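You operate a simulated robot arm through the tools that you are given. There is no shell and no other tool. Be economical: measure what you need, move in short steps, check, and stop when the job is done.

The job below is to be done with a simulated two-armed robot. You get a single attempt, and the scene is never put back.

TASK
Wipe up the spill on the desk top with the rag and put it back.

Only the result counts: the job must be done as asked and must still hold three seconds after the hand-in. Knocking over, shifting, dropping, spilling or breaking anything else fails it.

THE ROBOT
Two 7-joint arms with two-finger parallel grippers on one trunk, on a base that drives. Base frame: it is fixed to the floor where the robot stands at the start and does not move with it; the origin is under the middle of the robot, x ahead of it, y to its left, z up. Lengths are in mm, angles in degrees, forces in N, time in s.
The left shoulder is at the start at [70, 163, 1070], the right one opposite. Payload 3.43 kg a hand.
Tool frame (each hand has its own): the origin (TCP) lies between the finger pads and is the grasp point; the fingertips stand 34 mm ahead of it; z points along the fingers, y is the line along which they close. Largest opening 128 mm; finger width 24, thickness 12; the body of the gripper, 48 by 130 mm, starts 96 mm behind the TCP.
Orientation is that of the tool frame in the base frame, as a unit quaternion [w, x, y, z]. With the fingers straight down and closing along the base's y, the tool's x points along the base's -x, its y along +y and its z along -z.

THE INTERFACE
- The arms move only by the tool apply_moves. It takes "left_increments", "right_increments" or both (then of equal length, played together; a hand with none holds still); each is a list of rows, each an object (a shift or turn left out is 0, a gripper value left out holds the last) with "jaw": the opening in per cent of the stroke, from 0 (shut) to 100 (fully open); "delta_pos": the shift along the tool's x, y, z in mm, a list of three; "rotation": the turn, a rotation vector about the tool's x, y, z in degrees, a list of three. In form: [{"jaw": jaw, "delta_pos": [dx, dy, dz], "rotation": [ax, ay, az]}, ...]. A call has 1 to 8 rows; each row is the pose to reach, as a shift and turn from the pose commanded when the call began, along the tool's axes at that moment. Each row takes 0.2 s and may step no farther than 50 mm and 8.6 degrees from the row before; otherwise, or with a gripper value out of range, the whole call is refused. Where a pose cannot be reached the arm comes as near as it can. A force on the tool above 40 N (or 10 N above the force at the start of the call, whichever is more), or a blocked arm, ends the call early, and 0.2 s more pass. Each finger travels about 153 mm/s and halts on what it meets, pressing with about 23 N; the grip force reading is that of the motor and also rises with nothing between the fingers. The clock runs only during rows and for 0.2 s after the last one: add rows that repeat a pose to give the fingers time. The reply holds the time, the measured pose of the TCP, the force on the tool along the base axes, the opening and the grip force, in the units named above and with some noise.
- Cameras (640 x 400 px; columns grow to the right, rows downward): "scene" is now at [134.2, 0.6, 1286.7]; the picture's right is [0.00, -1.00, 0.00], its down [-0.66, -0.00, -0.75] and it looks along [0.75, 0.00, -0.66] (base axes); focal length 247 px, centre (320, 200). "left" rides on the left gripper at [76, 11, -160] in its tool frame; the picture's right is [-0.15, 0.99, 0.00], its down [-0.88, -0.13, -0.46] and it looks along [-0.45, -0.07, 0.89] (tool axes); focal length 234 px, centre (320, 200). "right" rides on the right gripper at [76, -11, -160] in its tool frame; the picture's right is [0.15, 0.99, 0.00], its down [-0.88, 0.13, -0.46] and it looks along [-0.45, 0.07, 0.89] (tool axes); focal length 234 px, centre (320, 200). There is no depth. A picture from a camera that has moved, and an enlarged one, comes with that camera's place and axes in the base frame and with its lens.
- capture(camera): a new picture of that camera. No time passes.
- raise_lower(by): slides the trunk up (or, below 0, down) by that many mm; the arms and the scene camera ride with it, the base frame stays. It gives what a move gives, with no picture.
- steer(legs): drives the robot by 1 to 6 legs, each [ahead, left, turn to the left] in mm, mm and degrees, along the robot's own axes; the way and the turn of a leg run together, so that a leg with both is an arc; at most 1500 mm and 180 degrees a leg. The arms and the cameras ride along, it lands a little off, and it stops where it bumps. It gives what a move gives.
- head_to(pan, tilt): turns the head with the scene camera to pan (to the left, within 86 degrees either way) and tilt (down, from -29 to 69), counted from straight ahead of the robot. It gives what a move gives.
- close_up(camera, box): a new picture of the part [left, top, right, bottom] of that camera's present view, enlarged. No time passes.
- job_done(): hands the job in; it is judged then, once.

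Go step by step. Nothing tells you exact positions but the pictures and the camera data: compare them with the known pose of the tool, close in by small moves and look again before you grip or let go. The budget is 120 turns and 100 pictures, counting those below and the enlarged ones. Unless the task says otherwise, let go and move clear before handing in, and close with one line.

The tools are called after "Call:" by a JSON object that holds its "name" and its "arguments". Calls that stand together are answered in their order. apply_moves: Moves the arms, as the interface text tells. Its arguments: {"type":"object","properties":{"left_increments":{"type":"array","items":{"type":"object","properties":{"jaw":{"type":"number"},"delta_pos":{"type":"array","items":{"type":"number"}},"rotation":{"type":"array","items":{"type":"number"}}}}},"right_increments":{"type":"array","items":{"type":"object","properties":{"jaw":{"type":"number"},"delta_pos":{"type":"array","items":{"type":"number"}},"rotation":{"type":"array","items":{"type":"number"}}}}}},"required":[]} The other tools are called the same way: raise_lower (by) slides the trunk up or down; steer (legs) drives the base; head_to (pan, tilt) turns the head that bears the scene camera; capture (camera) takes a picture; close_up (camera, box) takes an enlarged picture of a part of a camera's view; job_done () hands the job in.

At the start:

```text
clock: 0.0
left_ee_pos: [668.8, 269.8, 1018.6]
left_ee_rot: [0.0, -0.001, 1.0, 0.0]
left_force: [0.0, -0.1, -0.8]
left_gripper_width: 127.8
left_grasp_force: 0.1
right_ee_pos: [655.8, -235.9, 972.8]
right_ee_rot: [0.0, 0.0, 1.0, 0.001]
right_force: [0.7, -0.2, 0.5]
right_gripper_width: 127.8
right_grasp_force: 0.0
trunk travel left (down, up): [-550.0, 390.0]
robot x, y, heading: [1.7, -2.8, -0.1]
head pan, tilt: [0.1, 41.5]
```

scene: 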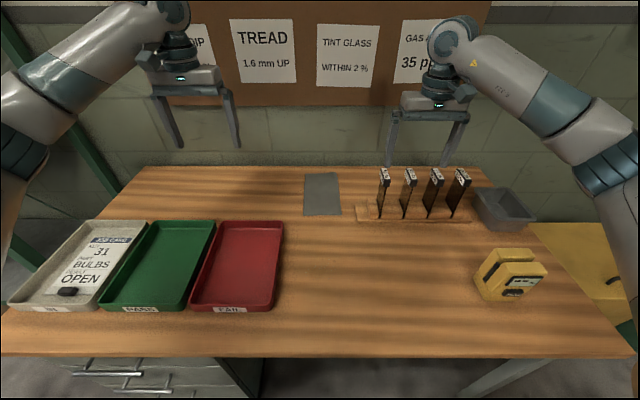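
right: 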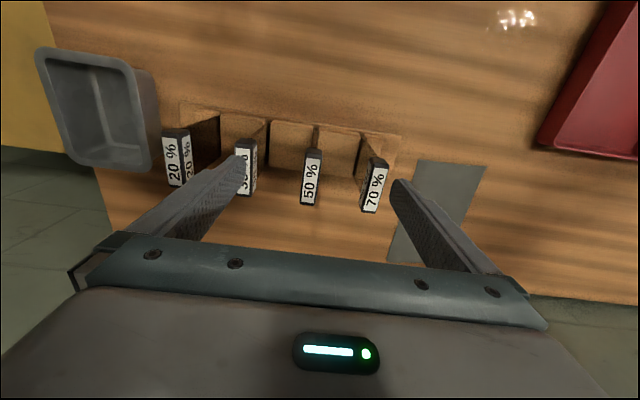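
left: 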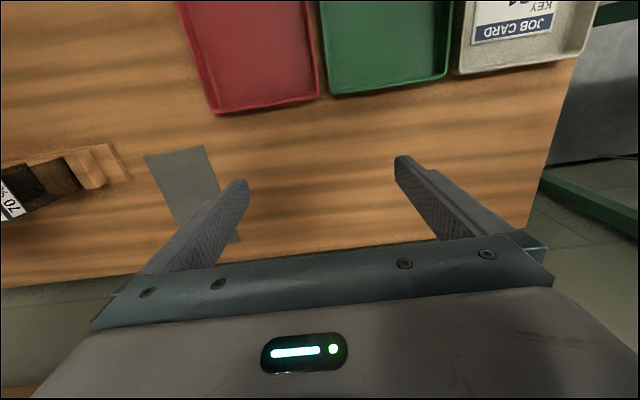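

I see trays, a tint-sample rack, a grey flat patch, a grey bin and a yellow device; a glint in the right camera's view may be the spill. I'll enlarge a few parts to tell the rag and spill.

Call:
{"name": "close_up", "arguments": {"camera": "scene", "box": [280, 150, 560, 325]}}

Call:
{"name": "close_up", "arguments": {"camera": "right", "box": [380, 0, 640, 162]}}

Call:
{"name": "close_up", "arguments": {"camera": "scene", "box": [0, 200, 300, 388]}}

```text
2.29 times, centred on (420, 238) of scene
camera zoom: at [134.2, 0.6, 1286.7], right [0.0, -1.0, 0.0], down [-0.66, 0.0, -0.75], along [0.75, 0.0, -0.66], focal length 565 px, centre (91, 114)
```

zoom: 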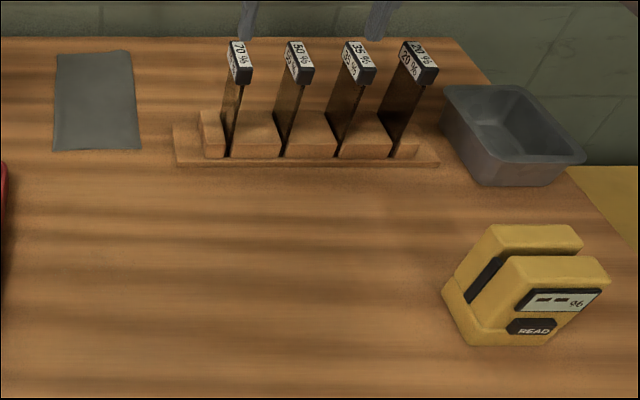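

```text
2.46 times, centred on (510, 81) of right
camera zoom: at [579.0, -247.9, 1130.6], right [-0.15, 0.99, 0.0], down [0.88, 0.13, 0.46], along [0.45, 0.07, -0.89], focal length 576 px, centre (-148, 493)
```

zoom: 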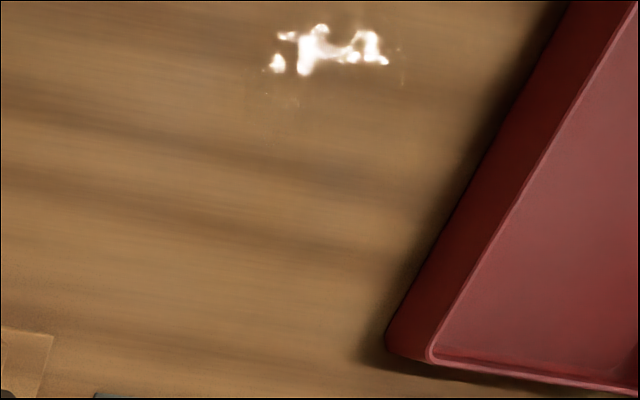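

```text
2.13 times, centred on (150, 294) of scene
camera zoom: at [134.2, 0.6, 1286.7], right [0.0, -1.0, 0.0], down [-0.66, 0.0, -0.75], along [0.75, 0.0, -0.66], focal length 526 px, centre (682, 0)
```

zoom: 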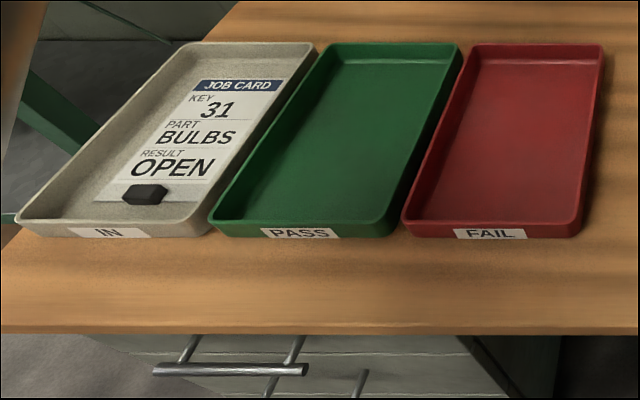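

The grey flat patch near (840, -5) looks like the rag; the clear spill glints near (455, 28). I'll look at both more closely.

Call:
{"name": "close_up", "arguments": {"camera": "scene", "box": [240, 240, 400, 340]}}

Call:
{"name": "close_up", "arguments": {"camera": "scene", "box": [282, 160, 362, 225]}}

Call:
{"name": "close_up", "arguments": {"camera": "left", "box": [80, 120, 280, 245]}}

```text
4.00 times, centred on (320, 290) of scene
camera zoom: at [134.2, 0.6, 1286.7], right [0.0, -1.0, 0.0], down [-0.66, 0.0, -0.75], along [0.75, 0.0, -0.66], focal length 988 px, centre (320, -160)
```

zoom: 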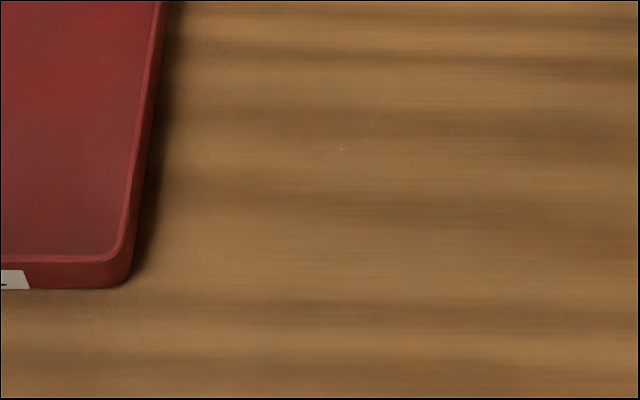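

```text
6.15 times, centred on (322, 192) of scene
camera zoom: at [134.2, 0.6, 1286.7], right [0.0, -1.0, 0.0], down [-0.66, 0.0, -0.75], along [0.75, 0.0, -0.66], focal length 1520 px, centre (308, 246)
```

zoom: 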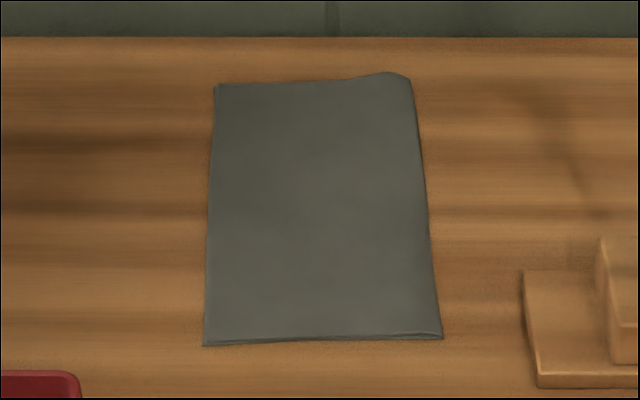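

```text
3.20 times, centred on (180, 182) of left
camera zoom: at [592.7, 281.8, 1178.0], right [0.15, 0.99, 0.0], down [0.88, -0.13, 0.46], along [0.45, -0.07, -0.89], focal length 749 px, centre (768, 256)
```

zoom: 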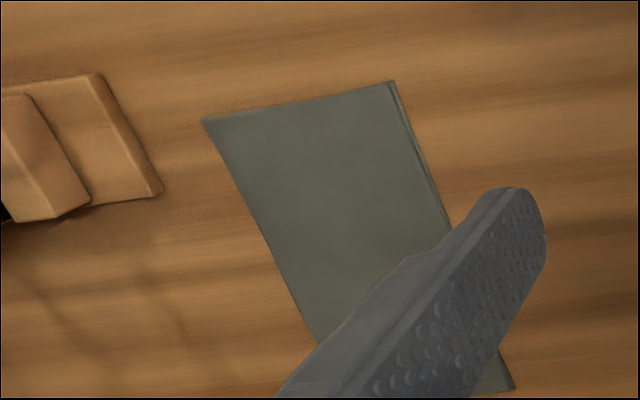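

The rag is a folded cloth about 245 × 132 mm, centre about (843, -5). The spill is nearly invisible, so I'll move the right hand's camera over it to look for its outline.

Call:
{"name": "apply_moves", "arguments": {"right_increments": [{"delta_pos": [30, 35, 0]}, {"delta_pos": [60, 70, 0]}, {"delta_pos": [90, 105, 0]}, {"delta_pos": [120, 140, 0]}]}}

Call:
{"name": "capture", "arguments": {"camera": "right"}}

```text
clock: 1.0
left_ee_pos: [668.9, 272.4, 1017.0]
left_ee_rot: [0.0, -0.001, 1.0, -0.001]
left_force: [-0.4, 0.1, -0.8]
left_gripper_width: 127.9
left_grasp_force: 0.1
right_ee_pos: [536.7, -96.8, 973.8]
right_ee_rot: [0.0, 0.0, 1.0, -0.001]
right_force: [0.3, -0.4, -0.8]
right_gripper_width: 128.0
right_grasp_force: 0.1
trunk travel left (down, up): [-550.0, 390.0]
robot x, y, heading: [-1.5, -2.1, -0.1]
head pan, tilt: [0.1, 41.5]
```

```text
90 pictures are left
camera right: at [461.0, -108.3, 1131.6], right [-0.15, 0.99, 0.0], down [0.88, 0.13, 0.46], along [0.45, 0.07, -0.89], focal length 234 px, centre (320, 200)
```

right: 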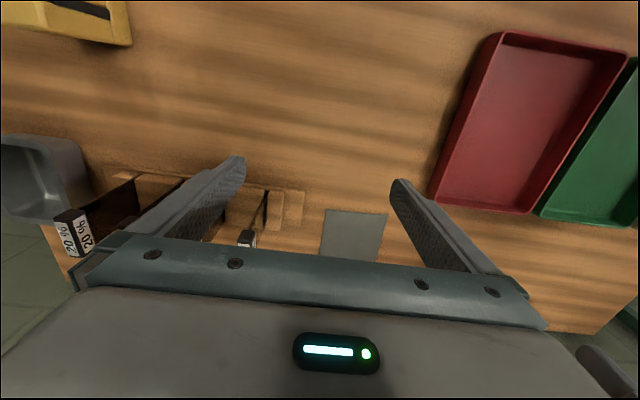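

No glint from here; I'll enlarge the area where the puddle should be.

Call:
{"name": "close_up", "arguments": {"camera": "right", "box": [250, 0, 490, 150]}}

```text
2.67 times, centred on (370, 75) of right
camera zoom: at [461.0, -108.3, 1131.6], right [-0.15, 0.99, 0.0], down [0.88, 0.13, 0.46], along [0.45, 0.07, -0.89], focal length 624 px, centre (187, 533)
```

zoom: 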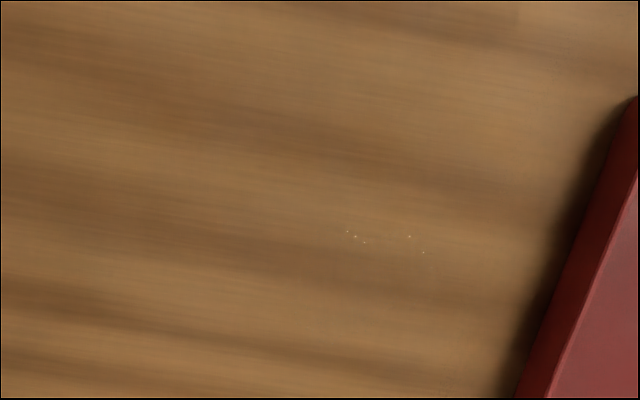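

Tiny rim glints put the puddle at about x 447–490, y -13–67. I'll take a few views around the pose that showed the strong glint, to trace its outline.

Call:
{"name": "apply_moves", "arguments": {"right_increments": [{"delta_pos": [0, -40, 0]}, {"delta_pos": [0, -80, 0]}, {"delta_pos": [0, -120, 0]}]}}

Call:
{"name": "close_up", "arguments": {"camera": "right", "box": [320, 0, 640, 200]}}

Call:
{"name": "apply_moves", "arguments": {"right_increments": [{"delta_pos": [-40, 0, 0]}, {"delta_pos": [-80, 20, 0]}, {"delta_pos": [-80, 60, 0]}]}}

Call:
{"name": "close_up", "arguments": {"camera": "right", "box": [320, 0, 640, 200]}}

```text
clock: 1.8
left_ee_pos: [669.6, 268.8, 1017.9]
left_ee_rot: [0.0, -0.001, 1.0, 0.001]
left_force: [-0.2, 0.4, -0.6]
left_gripper_width: 128.1
left_grasp_force: 0.0
right_ee_pos: [538.9, -220.8, 975.2]
right_ee_rot: [0.0, 0.0, 1.0, 0.001]
right_force: [-0.8, 0.3, 0.9]
right_gripper_width: 128.0
right_grasp_force: 0.0
trunk travel left (down, up): [-550.0, 390.0]
robot x, y, heading: [-0.1, 2.6, 0.2]
head pan, tilt: [0.1, 41.5]
```

```text
2.00 times, centred on (480, 100) of right
camera zoom: at [461.5, -232.4, 1132.9], right [-0.15, 0.99, 0.0], down [0.88, 0.13, 0.46], along [0.45, 0.07, -0.89], focal length 468 px, centre (0, 400)
```

zoom: 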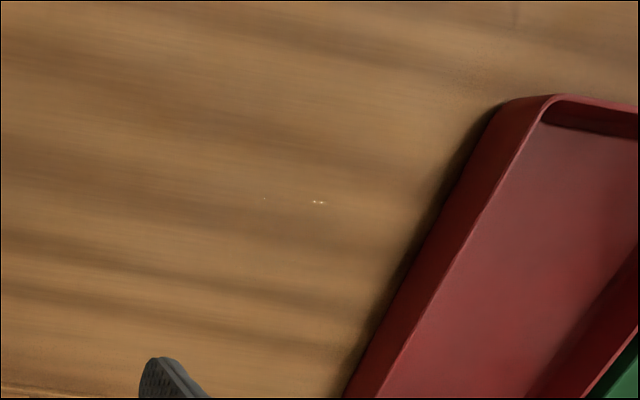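

```text
clock: 2.6
left_ee_pos: [669.0, 271.1, 1018.5]
left_ee_rot: [0.0, -0.001, 1.0, -0.001]
left_force: [-0.3, 0.8, 0.0]
left_gripper_width: 127.9
left_grasp_force: 0.1
right_ee_pos: [616.8, -158.8, 974.6]
right_ee_rot: [0.0, 0.0, 1.0, 0.0]
right_force: [-0.8, 0.8, 0.4]
right_gripper_width: 127.9
right_grasp_force: 0.2
trunk travel left (down, up): [-550.0, 390.0]
robot x, y, heading: [0.8, 0.4, 0.0]
head pan, tilt: [0.1, 41.5]
```

```text
2.00 times, centred on (480, 100) of right
camera zoom: at [541.0, -169.6, 1131.3], right [-0.15, 0.99, 0.0], down [0.88, 0.13, 0.46], along [0.45, 0.07, -0.89], focal length 468 px, centre (0, 400)
```

zoom: 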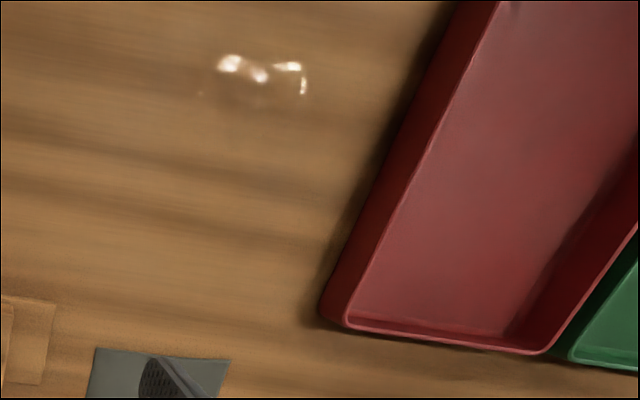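

Glints now span y≈-22…60. More views further forward to find the puddle's far/near edges.

Call:
{"name": "apply_moves", "arguments": {"right_increments": [{"delta_pos": [-40, 0, 0]}, {"delta_pos": [-80, 0, 0]}, {"delta_pos": [-100, -20, 0]}]}}

Call:
{"name": "close_up", "arguments": {"camera": "right", "box": [320, 0, 640, 200]}}

Call:
{"name": "apply_moves", "arguments": {"right_increments": [{"delta_pos": [0, 30, 0]}, {"delta_pos": [0, 60, 0]}, {"delta_pos": [20, 90, 0]}]}}

Call:
{"name": "close_up", "arguments": {"camera": "right", "box": [320, 0, 640, 200]}}

```text
clock: 3.4
left_ee_pos: [669.6, 268.5, 1019.0]
left_ee_rot: [-0.001, -0.001, 1.0, 0.0]
left_force: [0.4, -0.1, -0.2]
left_gripper_width: 128.3
left_grasp_force: 0.1
right_ee_pos: [714.3, -179.5, 973.4]
right_ee_rot: [0.001, 0.0, 1.0, 0.0]
right_force: [-0.5, 1.0, 0.3]
right_gripper_width: 128.1
right_grasp_force: 0.1
trunk travel left (down, up): [-550.0, 390.0]
robot x, y, heading: [-2.3, 0.1, -0.1]
head pan, tilt: [0.1, 41.5]
```

```text
2.00 times, centred on (480, 100) of right
camera zoom: at [638.2, -191.2, 1132.2], right [-0.15, 0.99, 0.0], down [0.88, 0.13, 0.46], along [0.45, 0.07, -0.89], focal length 468 px, centre (0, 400)
```

zoom: 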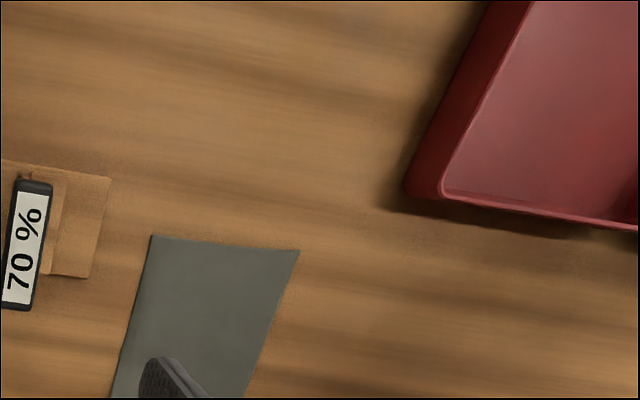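

```text
clock: 4.2
left_ee_pos: [668.9, 269.9, 1017.9]
left_ee_rot: [-0.001, -0.001, 1.0, 0.001]
left_force: [0.4, 0.1, 0.2]
left_gripper_width: 128.0
left_grasp_force: 0.1
right_ee_pos: [694.3, -88.8, 973.2]
right_ee_rot: [0.0, 0.001, 1.0, 0.0]
right_force: [-0.2, 0.7, -0.2]
right_gripper_width: 127.8
right_grasp_force: 0.0
trunk travel left (down, up): [-550.0, 390.0]
robot x, y, heading: [0.3, 0.8, -0.1]
head pan, tilt: [0.1, 41.5]
```

```text
2.00 times, centred on (480, 100) of right
camera zoom: at [618.2, -99.5, 1131.1], right [-0.15, 0.99, 0.0], down [0.88, 0.13, 0.46], along [0.45, 0.07, -0.89], focal length 468 px, centre (0, 400)
```

zoom: 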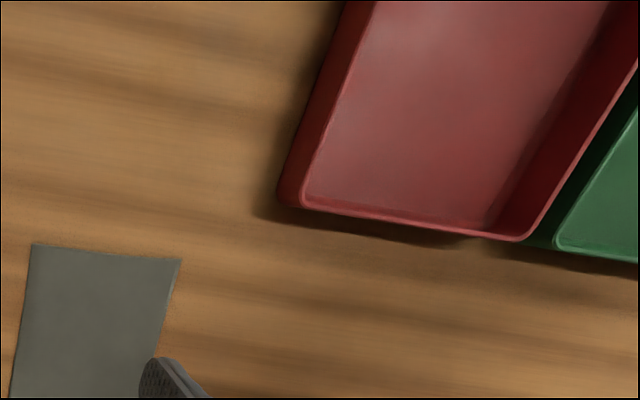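

The spill fell out of view there; I'll come back a bit and sample more viewpoints.

Call:
{"name": "apply_moves", "arguments": {"right_increments": [{"delta_pos": [40, 0, 0]}, {"delta_pos": [80, 0, 0]}]}}

Call:
{"name": "close_up", "arguments": {"camera": "right", "box": [240, 0, 560, 200]}}

Call:
{"name": "apply_moves", "arguments": {"right_increments": [{"delta_pos": [40, -30, 0]}, {"delta_pos": [40, -80, 0]}]}}

Call:
{"name": "close_up", "arguments": {"camera": "right", "box": [320, 0, 640, 200]}}

Call:
{"name": "apply_moves", "arguments": {"right_increments": [{"delta_pos": [-30, 0, 40]}, {"delta_pos": [-30, 0, 80]}, {"delta_pos": [-30, 0, 100]}]}}

Call:
{"name": "close_up", "arguments": {"camera": "right", "box": [320, 0, 640, 200]}}

```text
clock: 4.8
left_ee_pos: [669.2, 270.4, 1019.6]
left_ee_rot: [0.0, -0.002, 1.0, 0.0]
left_force: [0.9, 0.6, -0.4]
left_gripper_width: 128.0
left_grasp_force: 0.1
right_ee_pos: [614.3, -91.3, 969.0]
right_ee_rot: [0.0, 0.001, 1.0, 0.0]
right_force: [-0.7, 0.4, -0.2]
right_gripper_width: 128.0
right_grasp_force: 0.0
trunk travel left (down, up): [-550.0, 390.0]
robot x, y, heading: [0.8, 1.0, -0.1]
head pan, tilt: [0.1, 41.5]
```

```text
2.00 times, centred on (400, 100) of right
camera zoom: at [537.6, -101.8, 1128.4], right [-0.15, 0.99, 0.0], down [0.88, 0.13, 0.46], along [0.45, 0.07, -0.89], focal length 468 px, centre (160, 400)
```

zoom: 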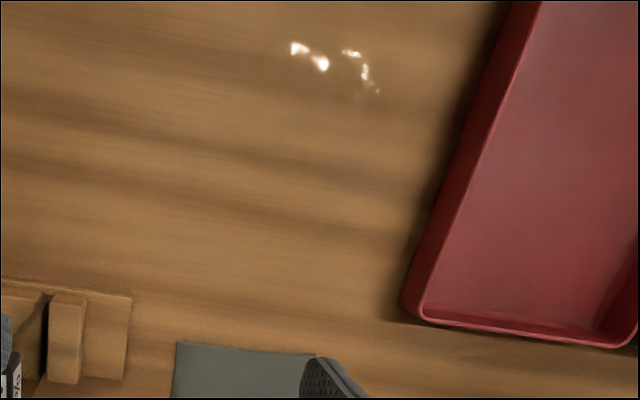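

```text
clock: 5.4
left_ee_pos: [669.0, 267.9, 1018.8]
left_ee_rot: [0.0, -0.001, 1.0, 0.001]
left_force: [0.8, -0.2, 0.0]
left_gripper_width: 128.3
left_grasp_force: 0.0
right_ee_pos: [577.1, -170.1, 967.4]
right_ee_rot: [0.001, 0.0, 1.0, 0.001]
right_force: [1.0, 0.4, -0.5]
right_gripper_width: 128.0
right_grasp_force: 0.1
trunk travel left (down, up): [-550.0, 390.0]
robot x, y, heading: [-1.4, -1.6, -0.1]
head pan, tilt: [0.1, 41.5]
```

```text
2.00 times, centred on (480, 100) of right
camera zoom: at [500.0, -182.0, 1126.6], right [-0.15, 0.99, 0.0], down [0.88, 0.13, 0.46], along [0.45, 0.07, -0.89], focal length 468 px, centre (0, 400)
```

zoom: 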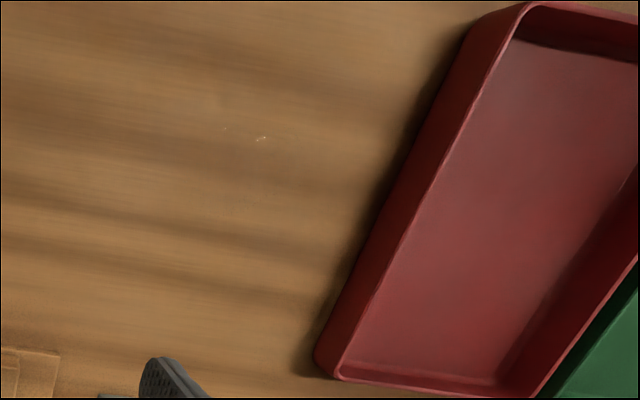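

```text
clock: 6.2
left_ee_pos: [669.1, 270.8, 1018.1]
left_ee_rot: [-0.001, -0.001, 1.0, 0.0]
left_force: [0.5, 0.1, 0.2]
left_gripper_width: 127.9
left_grasp_force: 0.1
right_ee_pos: [606.6, -166.5, 872.9]
right_ee_rot: [-0.001, 0.0, 1.0, 0.0]
right_force: [0.3, 0.7, 0.7]
right_gripper_width: 128.1
right_grasp_force: 0.1
trunk travel left (down, up): [-550.0, 390.0]
robot x, y, heading: [4.5, 0.2, 0.1]
head pan, tilt: [0.1, 41.5]
```

```text
2.00 times, centred on (480, 100) of right
camera zoom: at [530.3, -177.0, 1031.3], right [-0.15, 0.99, 0.0], down [0.88, 0.13, 0.45], along [0.45, 0.07, -0.89], focal length 468 px, centre (0, 400)
```

zoom: 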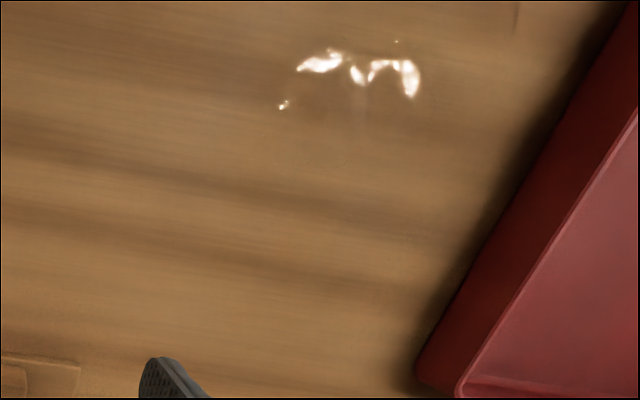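

Call:
{"name": "close_up", "arguments": {"camera": "right", "box": [432, 0, 560, 80]}}

```text
5.00 times, centred on (496, 40) of right
camera zoom: at [530.3, -177.0, 1031.3], right [-0.15, 0.99, 0.0], down [0.88, 0.13, 0.45], along [0.45, 0.07, -0.89], focal length 1171 px, centre (-560, 1000)
```

zoom: 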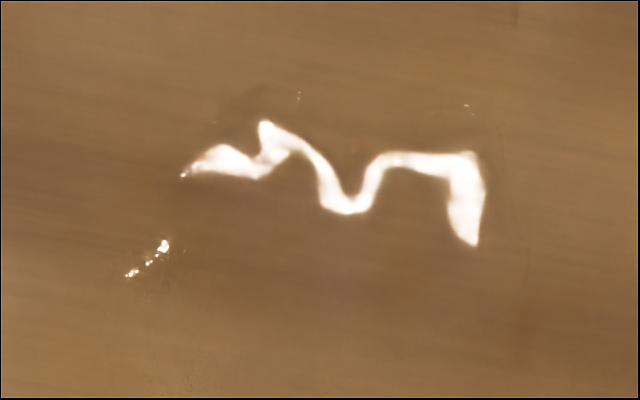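

Call:
{"name": "close_up", "arguments": {"camera": "right", "box": [416, 20, 576, 120]}}

```text
4.00 times, centred on (496, 70) of right
camera zoom: at [530.3, -177.0, 1031.3], right [-0.15, 0.99, 0.0], down [0.88, 0.13, 0.45], along [0.45, 0.07, -0.89], focal length 937 px, centre (-384, 720)
```

zoom: 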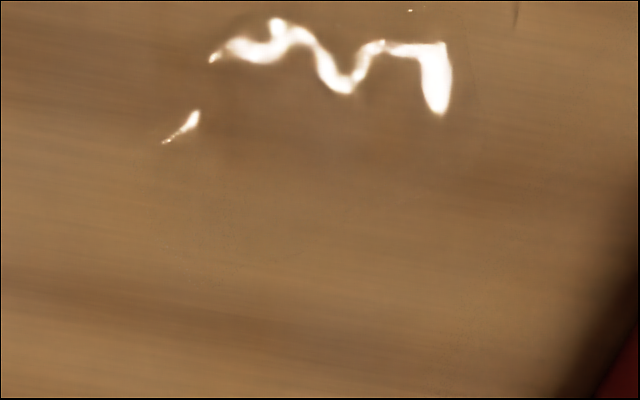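

Puddle estimate: x ≈ 437–515, y ≈ -25–78. I'll park the right hand aside and bring the left one over the rag.

Call:
{"name": "apply_moves", "arguments": {"right_increments": [{"delta_pos": [0, -35, -30]}, {"delta_pos": [0, -70, -60]}, {"delta_pos": [0, -105, -100]}, {"delta_pos": [0, -140, -120]}, {"delta_pos": [0, -140, -120]}, {"delta_pos": [0, -140, -120]}, {"delta_pos": [0, -140, -120]}, {"delta_pos": [0, -140, -120]}], "left_increments": [{"delta_pos": [0, 0, 0], "jaw": 60}, {"delta_pos": [0, 0, 0]}, {"delta_pos": [-20, -35, 30]}, {"delta_pos": [-40, -80, 50]}, {"delta_pos": [-60, -125, 75]}, {"delta_pos": [-80, -165, 90]}, {"delta_pos": [-90, -205, 100]}, {"delta_pos": [-90, -245, 110]}]}}

Call:
{"name": "capture", "arguments": {"camera": "left"}}

Call:
{"name": "capture", "arguments": {"camera": "scene"}}

```text
refused: row 3 steps farther than a row can; nothing moved
```

```text
79 pictures are left
camera left: at [593.1, 281.9, 1177.8], right [0.15, 0.99, 0.0], down [0.88, -0.13, 0.45], along [0.45, -0.07, -0.89], focal length 234 px, centre (320, 200)
```

left: 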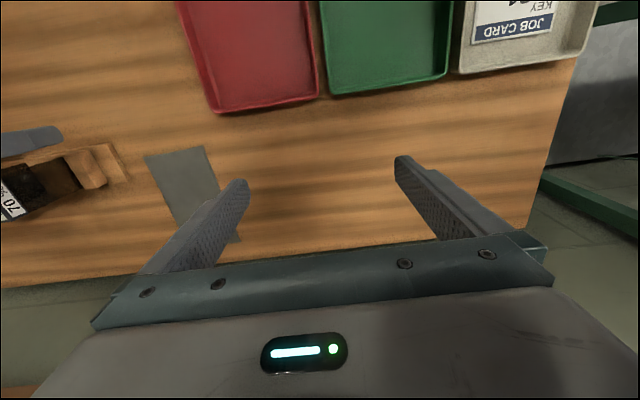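

```text
78 pictures are left
camera scene: at [134.6, 0.6, 1286.7], right [0.0, -1.0, 0.0], down [-0.66, 0.0, -0.75], along [0.75, 0.0, -0.66], focal length 247 px, centre (320, 200)
```

scene: 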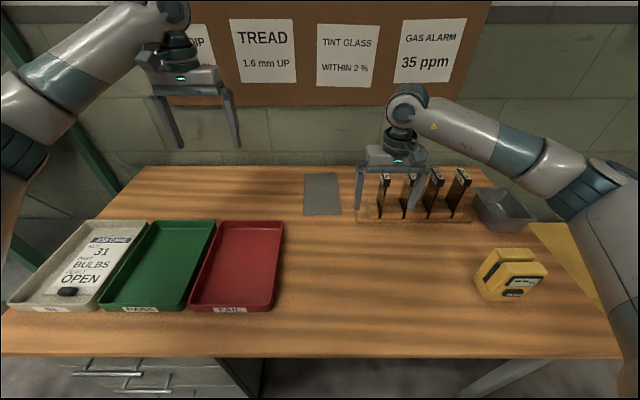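

The step was too big, so nothing moved; I'll repeat it with smaller rows, raising the right hand first.

Call:
{"name": "apply_moves", "arguments": {"right_increments": [{"delta_pos": [0, 0, -40]}, {"delta_pos": [0, -20, -80]}, {"delta_pos": [0, -50, -110]}, {"delta_pos": [0, -80, -120]}, {"delta_pos": [0, -110, -120]}, {"delta_pos": [0, -140, -120]}, {"delta_pos": [0, -140, -120]}, {"delta_pos": [0, -140, -120]}], "left_increments": [{"delta_pos": [0, 0, 0], "jaw": 60}, {"delta_pos": [-10, -20, 0]}, {"delta_pos": [-30, -55, 20]}, {"delta_pos": [-50, -90, 40]}, {"delta_pos": [-60, -130, 60]}, {"delta_pos": [-75, -170, 80]}, {"delta_pos": [-90, -210, 100]}, {"delta_pos": [-95, -250, 115]}]}}

Call:
{"name": "capture", "arguments": {"camera": "left"}}

Call:
{"name": "capture", "arguments": {"camera": "scene"}}

```text
clock: 8.0
left_ee_pos: [765.2, 16.5, 905.3]
left_ee_rot: [0.0, -0.001, 1.0, 0.001]
left_force: [0.4, -1.1, -0.2]
left_gripper_width: 76.8
left_grasp_force: 0.1
right_ee_pos: [602.0, -307.4, 992.9]
right_ee_rot: [0.0, 0.0, 1.0, 0.001]
right_force: [0.3, -0.2, -1.4]
right_gripper_width: 128.3
right_grasp_force: 0.0
trunk travel left (down, up): [-550.0, 390.0]
robot x, y, heading: [-0.5, -1.0, 0.2]
head pan, tilt: [0.1, 41.5]
```

```text
77 pictures are left
camera left: at [688.1, 29.3, 1064.6], right [0.14, 0.99, 0.0], down [0.88, -0.13, 0.45], along [0.45, -0.06, -0.89], focal length 234 px, centre (320, 200)
```

left: 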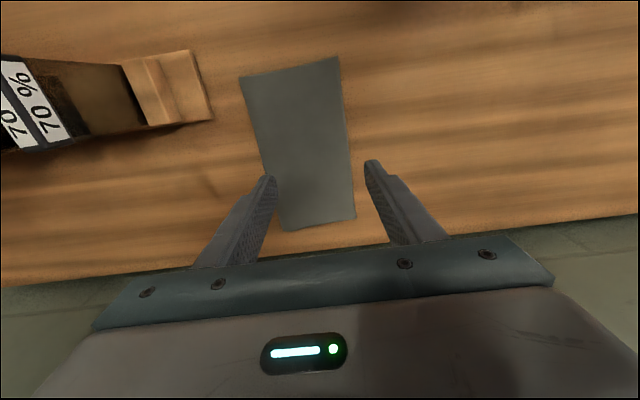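

```text
76 pictures are left
camera scene: at [134.1, -1.7, 1286.7], right [0.0, -1.0, 0.0], down [-0.66, 0.0, -0.75], along [0.75, 0.0, -0.66], focal length 247 px, centre (320, 200)
```

scene: 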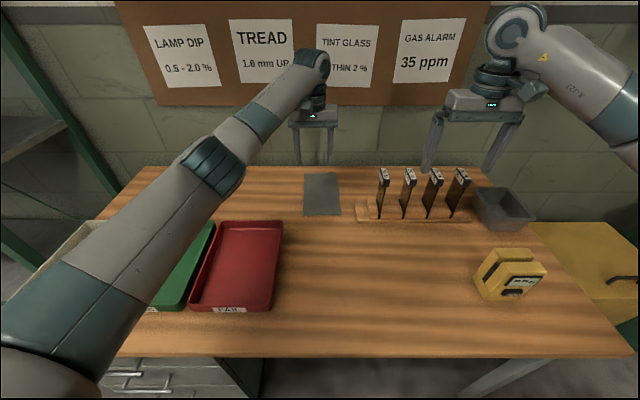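

Cross-checking both cameras against each other, the desk top is really near z ≈ 755, which puts the rag at x 664–889, y -66–54 and the puddle at x ≈ 452–525, y ≈ -42–35. I'll lower gently over the near half of the rag and feel for contact.

Call:
{"name": "apply_moves", "arguments": {"left_increments": [{"delta_pos": [15, -11, 40]}, {"delta_pos": [30, -22, 80]}, {"delta_pos": [30, -22, 95]}, {"delta_pos": [30, -22, 95]}]}}

Call:
{"name": "capture", "arguments": {"camera": "left"}}

Call:
{"name": "close_up", "arguments": {"camera": "scene", "box": [240, 130, 400, 230]}}

```text
clock: 9.0
left_ee_pos: [737.1, -0.0, 811.4]
left_ee_rot: [0.0, -0.001, 1.0, 0.0]
left_force: [-0.3, -0.7, -0.4]
left_gripper_width: 76.6
left_grasp_force: 0.0
right_ee_pos: [602.1, -305.5, 993.2]
right_ee_rot: [0.0, 0.0, 1.0, 0.0]
right_force: [0.1, -0.2, 0.4]
right_gripper_width: 127.8
right_grasp_force: 0.0
trunk travel left (down, up): [-550.0, 390.0]
robot x, y, heading: [0.7, -1.0, -0.0]
head pan, tilt: [0.1, 41.5]
```

```text
75 pictures are left
camera left: at [660.9, 11.2, 970.9], right [0.14, 0.99, 0.0], down [0.88, -0.13, 0.46], along [0.45, -0.07, -0.89], focal length 234 px, centre (320, 200)
```

left: 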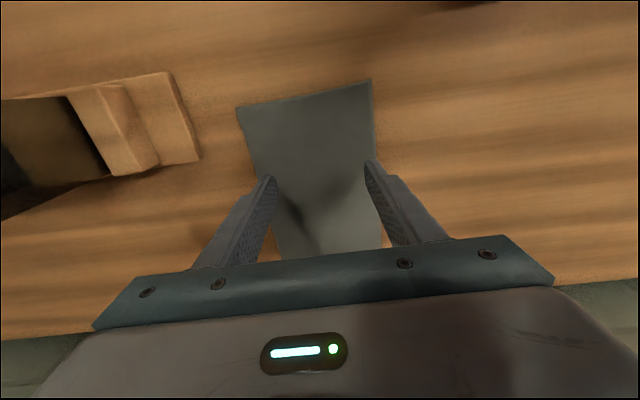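

```text
4.00 times, centred on (320, 180) of scene
camera zoom: at [134.0, 0.3, 1286.8], right [0.0, -1.0, 0.0], down [-0.66, 0.0, -0.75], along [0.75, 0.0, -0.66], focal length 988 px, centre (320, 280)
```

zoom: 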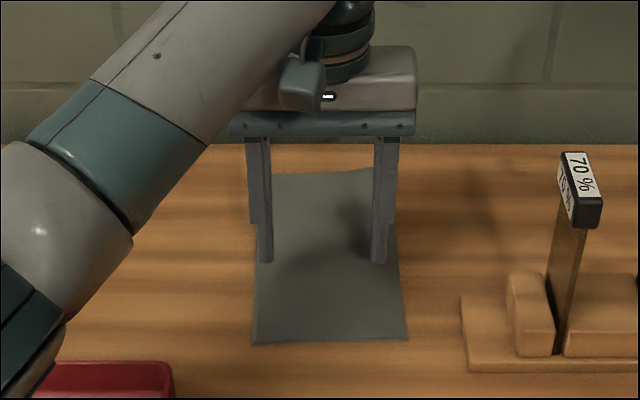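

Tips at z ≈ 777 are just above the rag, no contact yet. I'll lower in small steps.

Call:
{"name": "apply_moves", "arguments": {"left_increments": [{"delta_pos": [0, -4, 8]}, {"delta_pos": [0, -4, 12]}, {"delta_pos": [0, -4, 16]}, {"delta_pos": [0, -4, 16]}]}}

Call:
{"name": "capture", "arguments": {"camera": "left"}}

```text
clock: 10.0
left_ee_pos: [736.0, -6.6, 793.4]
left_ee_rot: [0.0, 0.0, 1.0, 0.0]
left_force: [0.5, -0.7, -0.1]
left_gripper_width: 77.2
left_grasp_force: 0.0
right_ee_pos: [602.3, -305.8, 994.1]
right_ee_rot: [0.0, 0.0, 1.0, 0.0]
right_force: [0.0, 0.4, -0.1]
right_gripper_width: 128.1
right_grasp_force: 0.1
trunk travel left (down, up): [-550.0, 390.0]
robot x, y, heading: [0.5, -0.5, -0.1]
head pan, tilt: [0.1, 41.5]
```

```text
73 pictures are left
camera left: at [658.6, 6.3, 953.1], right [0.15, 0.99, 0.0], down [0.88, -0.13, 0.46], along [0.45, -0.07, -0.89], focal length 234 px, centre (320, 200)
```

left: 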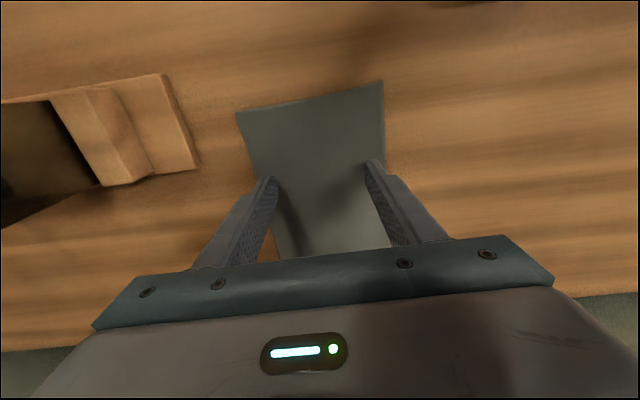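

No contact at tips z ≈ 759; continuing in small steps.

Call:
{"name": "apply_moves", "arguments": {"left_increments": [{"delta_pos": [0, 0, 3]}, {"delta_pos": [0, 0, 6]}, {"delta_pos": [0, 0, 9]}, {"delta_pos": [0, 0, 9]}]}}

Call:
{"name": "close_up", "arguments": {"camera": "scene", "box": [280, 160, 360, 210]}}

```text
clock: 11.0
left_ee_pos: [734.1, -5.5, 785.1]
left_ee_rot: [0.001, -0.001, 1.0, 0.0]
left_force: [2.1, 0.3, 9.2]
left_gripper_width: 76.8
left_grasp_force: 0.1
right_ee_pos: [602.0, -305.9, 994.3]
right_ee_rot: [0.0, 0.0, 1.0, 0.0]
right_force: [0.1, 0.5, -0.1]
right_gripper_width: 128.0
right_grasp_force: 0.0
trunk travel left (down, up): [-550.0, 390.0]
robot x, y, heading: [0.4, 1.5, 0.1]
head pan, tilt: [0.1, 41.5]
```

```text
8.00 times, centred on (320, 185) of scene
camera zoom: at [133.3, 0.4, 1287.0], right [0.0, -1.0, 0.0], down [-0.66, 0.0, -0.75], along [0.75, 0.0, -0.66], focal length 1977 px, centre (320, 320)
```

zoom: 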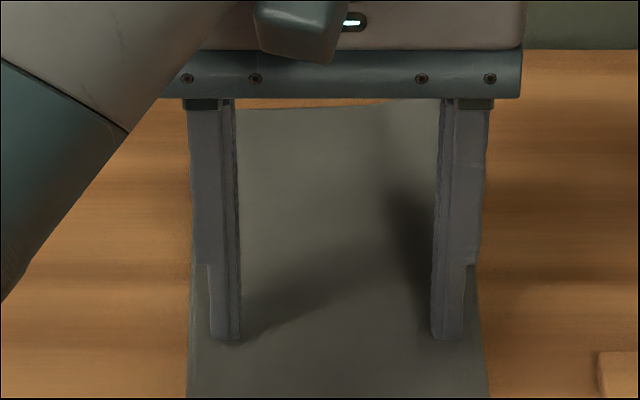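

Contact at 9 N, with the desk near z ≈ 750. I'll press a little more and test dragging the rag 40 mm toward the robot.

Call:
{"name": "apply_moves", "arguments": {"left_increments": [{"delta_pos": [0, 0, 2]}, {"delta_pos": [0, 0, 3]}, {"delta_pos": [10, 0, 3]}, {"delta_pos": [20, 0, 3]}, {"delta_pos": [30, 0, 3]}, {"delta_pos": [40, 0, 3]}]}}

Call:
{"name": "close_up", "arguments": {"camera": "scene", "box": [240, 150, 400, 250]}}

```text
clock: 12.4
left_ee_pos: [692.5, -5.5, 785.1]
left_ee_rot: [0.003, -0.001, 1.0, 0.0]
left_force: [10.0, 0.8, 39.4]
left_gripper_width: 77.1
left_grasp_force: 0.1
right_ee_pos: [599.6, -305.3, 995.0]
right_ee_rot: [0.001, 0.001, 1.0, 0.0]
right_force: [0.6, -0.6, 0.5]
right_gripper_width: 127.8
right_grasp_force: 0.0
trunk travel left (down, up): [-550.0, 390.0]
robot x, y, heading: [1.5, 2.5, 0.1]
head pan, tilt: [0.1, 41.5]
```

```text
4.00 times, centred on (320, 200) of scene
camera zoom: at [130.7, 0.4, 1287.4], right [0.0, -1.0, 0.0], down [-0.66, 0.0, -0.75], along [0.75, 0.0, -0.66], focal length 988 px, centre (320, 200)
```

zoom: 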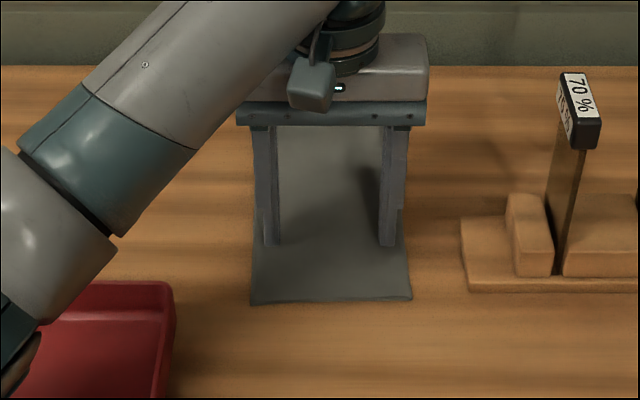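

The rag followed (near edge now ≈ 633), but 39 N is near the limit. I'll ease off slightly and keep dragging toward the spill.

Call:
{"name": "apply_moves", "arguments": {"left_increments": [{"delta_pos": [0, 0, -1.5]}, {"delta_pos": [15, 0, -1.5]}, {"delta_pos": [30, 0, -1.5]}, {"delta_pos": [45, 0, -1.5]}, {"delta_pos": [60, 0, -1.5]}, {"delta_pos": [75, 0, -1.5]}, {"delta_pos": [90, 0, -1.5]}]}}

Call:
{"name": "close_up", "arguments": {"camera": "scene", "box": [208, 150, 432, 290]}}

```text
clock: 14.0
left_ee_pos: [604.1, -6.0, 786.8]
left_ee_rot: [0.002, -0.001, 1.0, 0.0]
left_force: [10.3, -0.2, 42.7]
left_gripper_width: 76.9
left_grasp_force: 0.5
right_ee_pos: [600.1, -305.5, 995.6]
right_ee_rot: [0.001, -0.001, 1.0, 0.0]
right_force: [0.7, 0.7, 0.4]
right_gripper_width: 128.0
right_grasp_force: 0.1
trunk travel left (down, up): [-550.0, 390.0]
robot x, y, heading: [0.2, 2.3, -0.1]
head pan, tilt: [0.1, 41.5]
```

```text
2.86 times, centred on (320, 220) of scene
camera zoom: at [130.9, 0.5, 1287.3], right [0.0, -1.0, 0.0], down [-0.66, 0.0, -0.75], along [0.75, 0.0, -0.66], focal length 706 px, centre (320, 143)
```

zoom: 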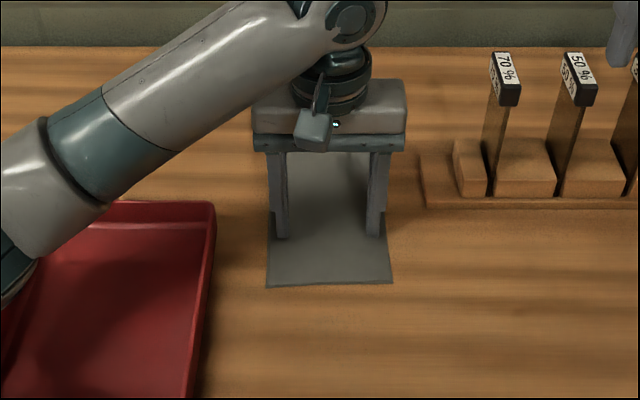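

The rag follows cleanly with little slip. I'll ease off another 2 mm and continue over the spill.

Call:
{"name": "apply_moves", "arguments": {"left_increments": [{"delta_pos": [0, 0, -2.5]}, {"delta_pos": [15, 0, -2.5]}, {"delta_pos": [30, 0, -2.5]}, {"delta_pos": [45, 0, -3]}, {"delta_pos": [60, 0, -3]}, {"delta_pos": [75, 0, -3]}, {"delta_pos": [90, 0, -3]}]}}

Call:
{"name": "close_up", "arguments": {"camera": "scene", "box": [192, 160, 448, 320]}}

```text
clock: 15.6
left_ee_pos: [512.3, -7.5, 785.5]
left_ee_rot: [0.001, -0.001, 1.0, 0.0]
left_force: [9.2, -2.0, 33.1]
left_gripper_width: 76.6
left_grasp_force: 0.1
right_ee_pos: [601.0, -306.0, 994.6]
right_ee_rot: [0.0, 0.0, 1.0, 0.0]
right_force: [-0.8, 0.7, 0.4]
right_gripper_width: 127.8
right_grasp_force: 0.1
trunk travel left (down, up): [-550.0, 390.0]
robot x, y, heading: [5.6, -0.2, 0.0]
head pan, tilt: [0.1, 41.5]
```

```text
2.50 times, centred on (320, 240) of scene
camera zoom: at [132.1, 0.3, 1287.0], right [0.0, -1.0, 0.0], down [-0.66, 0.0, -0.75], along [0.75, 0.0, -0.66], focal length 618 px, centre (320, 100)
```

zoom: 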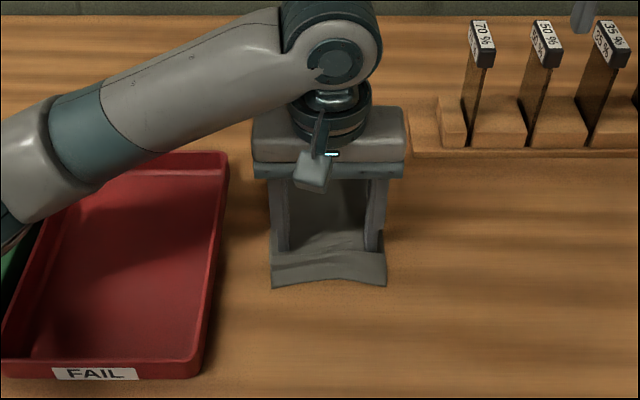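

The rag is soft and its leading part is starting to rumple ahead of the fingers. I'll lift and look before pressing again nearer the leading edge.

Call:
{"name": "apply_moves", "arguments": {"left_increments": [{"delta_pos": [0, 0, -8]}, {"delta_pos": [0, 0, -35]}, {"delta_pos": [15, 0, -35]}, {"delta_pos": [30, 0, -35]}]}}

Call:
{"name": "close_up", "arguments": {"camera": "scene", "box": [240, 190, 400, 290]}}

Call:
{"name": "capture", "arguments": {"camera": "left"}}

```text
clock: 16.6
left_ee_pos: [481.9, -8.4, 819.1]
left_ee_rot: [-0.001, -0.001, 1.0, 0.0]
left_force: [0.0, -0.1, 0.2]
left_gripper_width: 76.6
left_grasp_force: 0.1
right_ee_pos: [602.3, -305.2, 992.8]
right_ee_rot: [0.0, 0.0, 1.0, 0.0]
right_force: [-0.2, -0.3, 0.4]
right_gripper_width: 128.0
right_grasp_force: 0.1
trunk travel left (down, up): [-550.0, 390.0]
robot x, y, heading: [1.9, 4.3, 0.1]
head pan, tilt: [0.1, 41.5]
```

```text
4.00 times, centred on (320, 240) of scene
camera zoom: at [133.6, 0.4, 1286.8], right [0.0, -1.0, 0.0], down [-0.66, 0.0, -0.75], along [0.75, 0.0, -0.66], focal length 988 px, centre (320, 40)
```

zoom: 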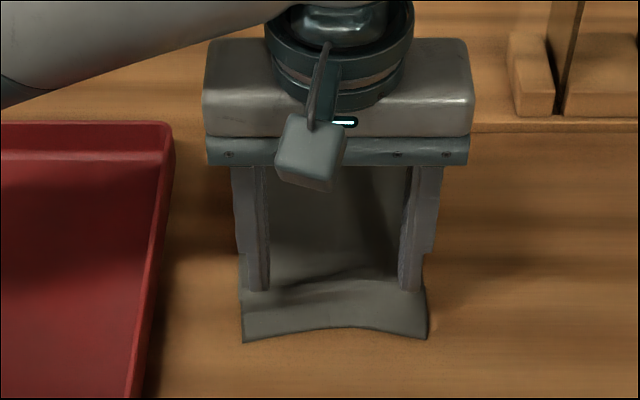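

```text
67 pictures are left
camera left: at [406.4, 3.7, 979.3], right [0.15, 0.99, 0.0], down [0.88, -0.13, 0.46], along [0.45, -0.07, -0.89], focal length 234 px, centre (320, 200)
```

left: 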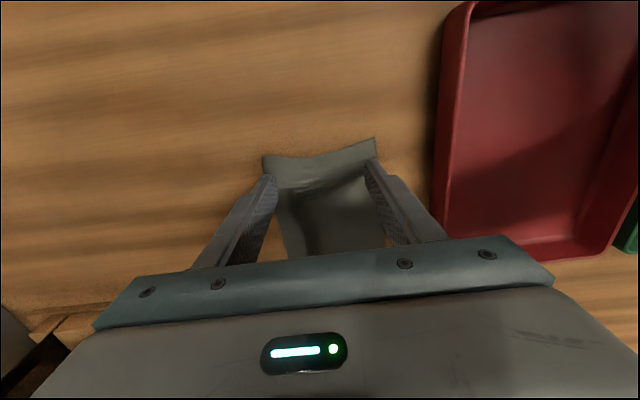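

Near edge is now at x ≈ 463. I'll press near that edge (x ≈ 480) and pull toward the robot, so it drags flat across the spill.

Call:
{"name": "apply_moves", "arguments": {"left_increments": [{"delta_pos": [0, 2, 20]}, {"delta_pos": [0, 2, 30]}, {"delta_pos": [0, 2, 34]}, {"delta_pos": [0, 2, 36.5]}, {"delta_pos": [12, 2, 36.5]}, {"delta_pos": [24, 2, 36.5]}, {"delta_pos": [36, 2, 36.5]}, {"delta_pos": [48, 2, 36.5]}]}}

Call:
{"name": "close_up", "arguments": {"camera": "scene", "box": [224, 190, 416, 310]}}

```text
clock: 17.7
left_ee_pos: [482.1, -6.4, 787.1]
left_ee_rot: [0.007, -0.002, 1.0, -0.002]
left_force: [-4.5, -1.6, 20.3]
left_gripper_width: 76.5
left_grasp_force: 0.0
right_ee_pos: [601.5, -306.0, 995.4]
right_ee_rot: [0.001, 0.0, 1.0, 0.001]
right_force: [0.2, 0.1, -0.3]
right_gripper_width: 127.9
right_grasp_force: 0.1
trunk travel left (down, up): [-550.0, 390.0]
robot x, y, heading: [1.4, 3.4, 0.3]
head pan, tilt: [0.1, 41.5]
stopped in row 5 (left hand): the force on the tool passed its limit (the readings are from after the stop); the commanded pose is now the measured one
```

```text
3.33 times, centred on (320, 250) of scene
camera zoom: at [132.0, 0.5, 1286.9], right [0.0, -1.0, 0.0], down [-0.66, 0.0, -0.75], along [0.75, 0.0, -0.66], focal length 824 px, centre (320, 33)
```

zoom: 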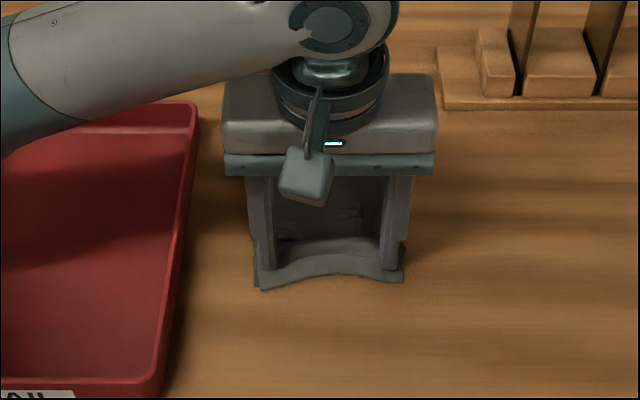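

The force is now 20 N, which is right for dragging. I'll pull toward the robot at this height.

Call:
{"name": "apply_moves", "arguments": {"left_increments": [{"delta_pos": [8, 0, 0.5]}, {"delta_pos": [16, 0, 0.5]}, {"delta_pos": [24, 0, 0.5]}, {"delta_pos": [32, 0, 0.5]}, {"delta_pos": [42, 0, 0.5]}, {"delta_pos": [52, 0, 0.5]}]}}

Call:
{"name": "close_up", "arguments": {"camera": "scene", "box": [208, 190, 432, 330]}}

Call:
{"name": "capture", "arguments": {"camera": "left"}}

```text
clock: 18.5
left_ee_pos: [465.2, -4.7, 787.5]
left_ee_rot: [0.009, -0.002, 1.0, -0.003]
left_force: [-1.3, 0.3, 15.7]
left_gripper_width: 76.6
left_grasp_force: 0.1
right_ee_pos: [601.5, -306.3, 994.5]
right_ee_rot: [0.001, 0.0, 1.0, 0.0]
right_force: [0.1, 0.3, 0.5]
right_gripper_width: 127.8
right_grasp_force: 0.1
trunk travel left (down, up): [-550.0, 390.0]
robot x, y, heading: [-1.4, 1.7, -0.1]
head pan, tilt: [0.1, 41.5]
stopped in row 3 (left hand): the force on the tool passed its limit (the readings are from after the stop); the commanded pose is now the measured one
```

```text
2.86 times, centred on (320, 260) of scene
camera zoom: at [133.2, 0.3, 1286.5], right [0.0, -1.0, 0.0], down [-0.66, 0.0, -0.75], along [0.75, 0.0, -0.66], focal length 706 px, centre (320, 29)
```

zoom: 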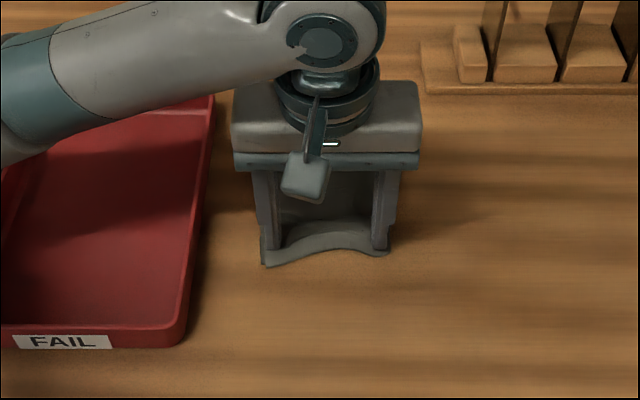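

```text
64 pictures are left
camera left: at [384.9, 7.7, 945.4], right [0.14, 0.99, 0.0], down [0.87, -0.12, 0.47], along [0.47, -0.07, -0.88], focal length 234 px, centre (320, 200)
```

left: 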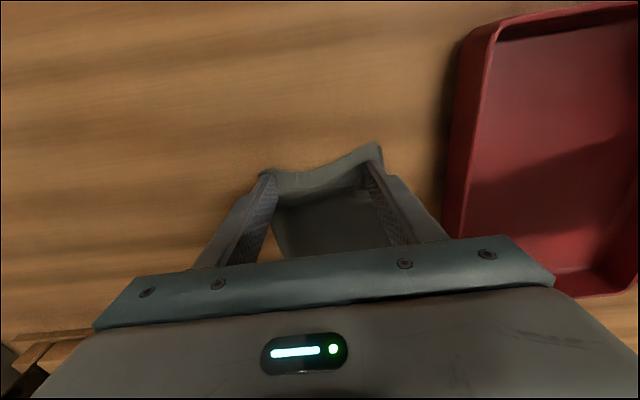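

It stopped at the force limit again after 17 mm. I'll ease off 1.5 mm and continue pulling in small steps.

Call:
{"name": "apply_moves", "arguments": {"left_increments": [{"delta_pos": [0, 0, -1]}, {"delta_pos": [8, 0, -1.5]}, {"delta_pos": [16, 0, -2]}, {"delta_pos": [24, 0, -2]}, {"delta_pos": [32, 0, -2]}, {"delta_pos": [40, 0, -2]}]}}

Call:
{"name": "capture", "arguments": {"camera": "left"}}

Call:
{"name": "close_up", "arguments": {"camera": "scene", "box": [208, 190, 432, 330]}}

```text
clock: 19.9
left_ee_pos: [424.5, -4.8, 786.2]
left_ee_rot: [0.008, -0.003, 1.0, -0.002]
left_force: [3.4, -0.5, 8.2]
left_gripper_width: 76.7
left_grasp_force: 0.2
right_ee_pos: [603.0, -306.5, 993.1]
right_ee_rot: [-0.001, 0.0, 1.0, -0.001]
right_force: [1.0, -0.8, 0.0]
right_gripper_width: 128.1
right_grasp_force: 0.0
trunk travel left (down, up): [-550.0, 390.0]
robot x, y, heading: [5.0, 1.1, -0.1]
head pan, tilt: [0.1, 41.5]
```

```text
63 pictures are left
camera left: at [346.4, 7.3, 945.1], right [0.14, 0.99, 0.0], down [0.87, -0.12, 0.47], along [0.46, -0.07, -0.88], focal length 234 px, centre (320, 200)
```

left: 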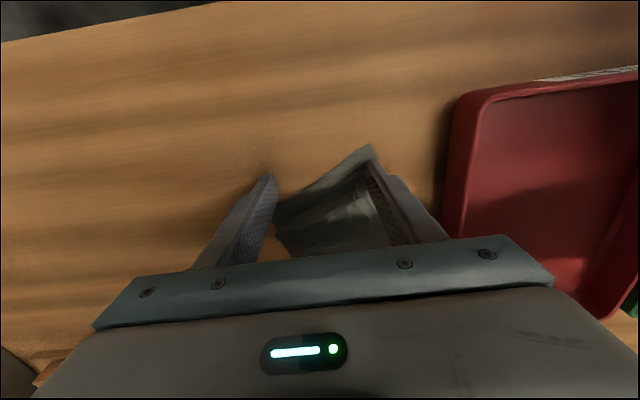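

```text
2.86 times, centred on (320, 260) of scene
camera zoom: at [134.1, 0.3, 1286.8], right [0.0, -1.0, 0.0], down [-0.66, 0.0, -0.75], along [0.75, 0.0, -0.66], focal length 706 px, centre (320, 29)
```

zoom: 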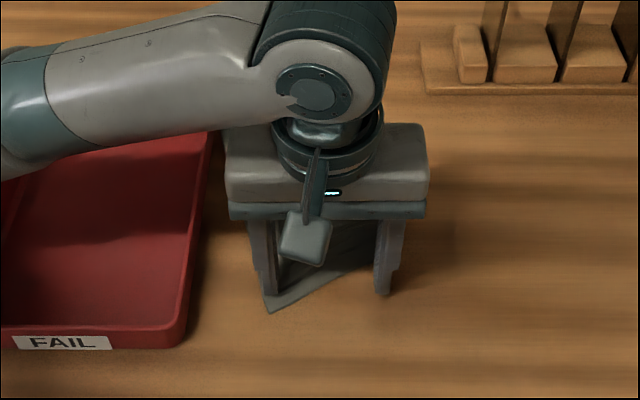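

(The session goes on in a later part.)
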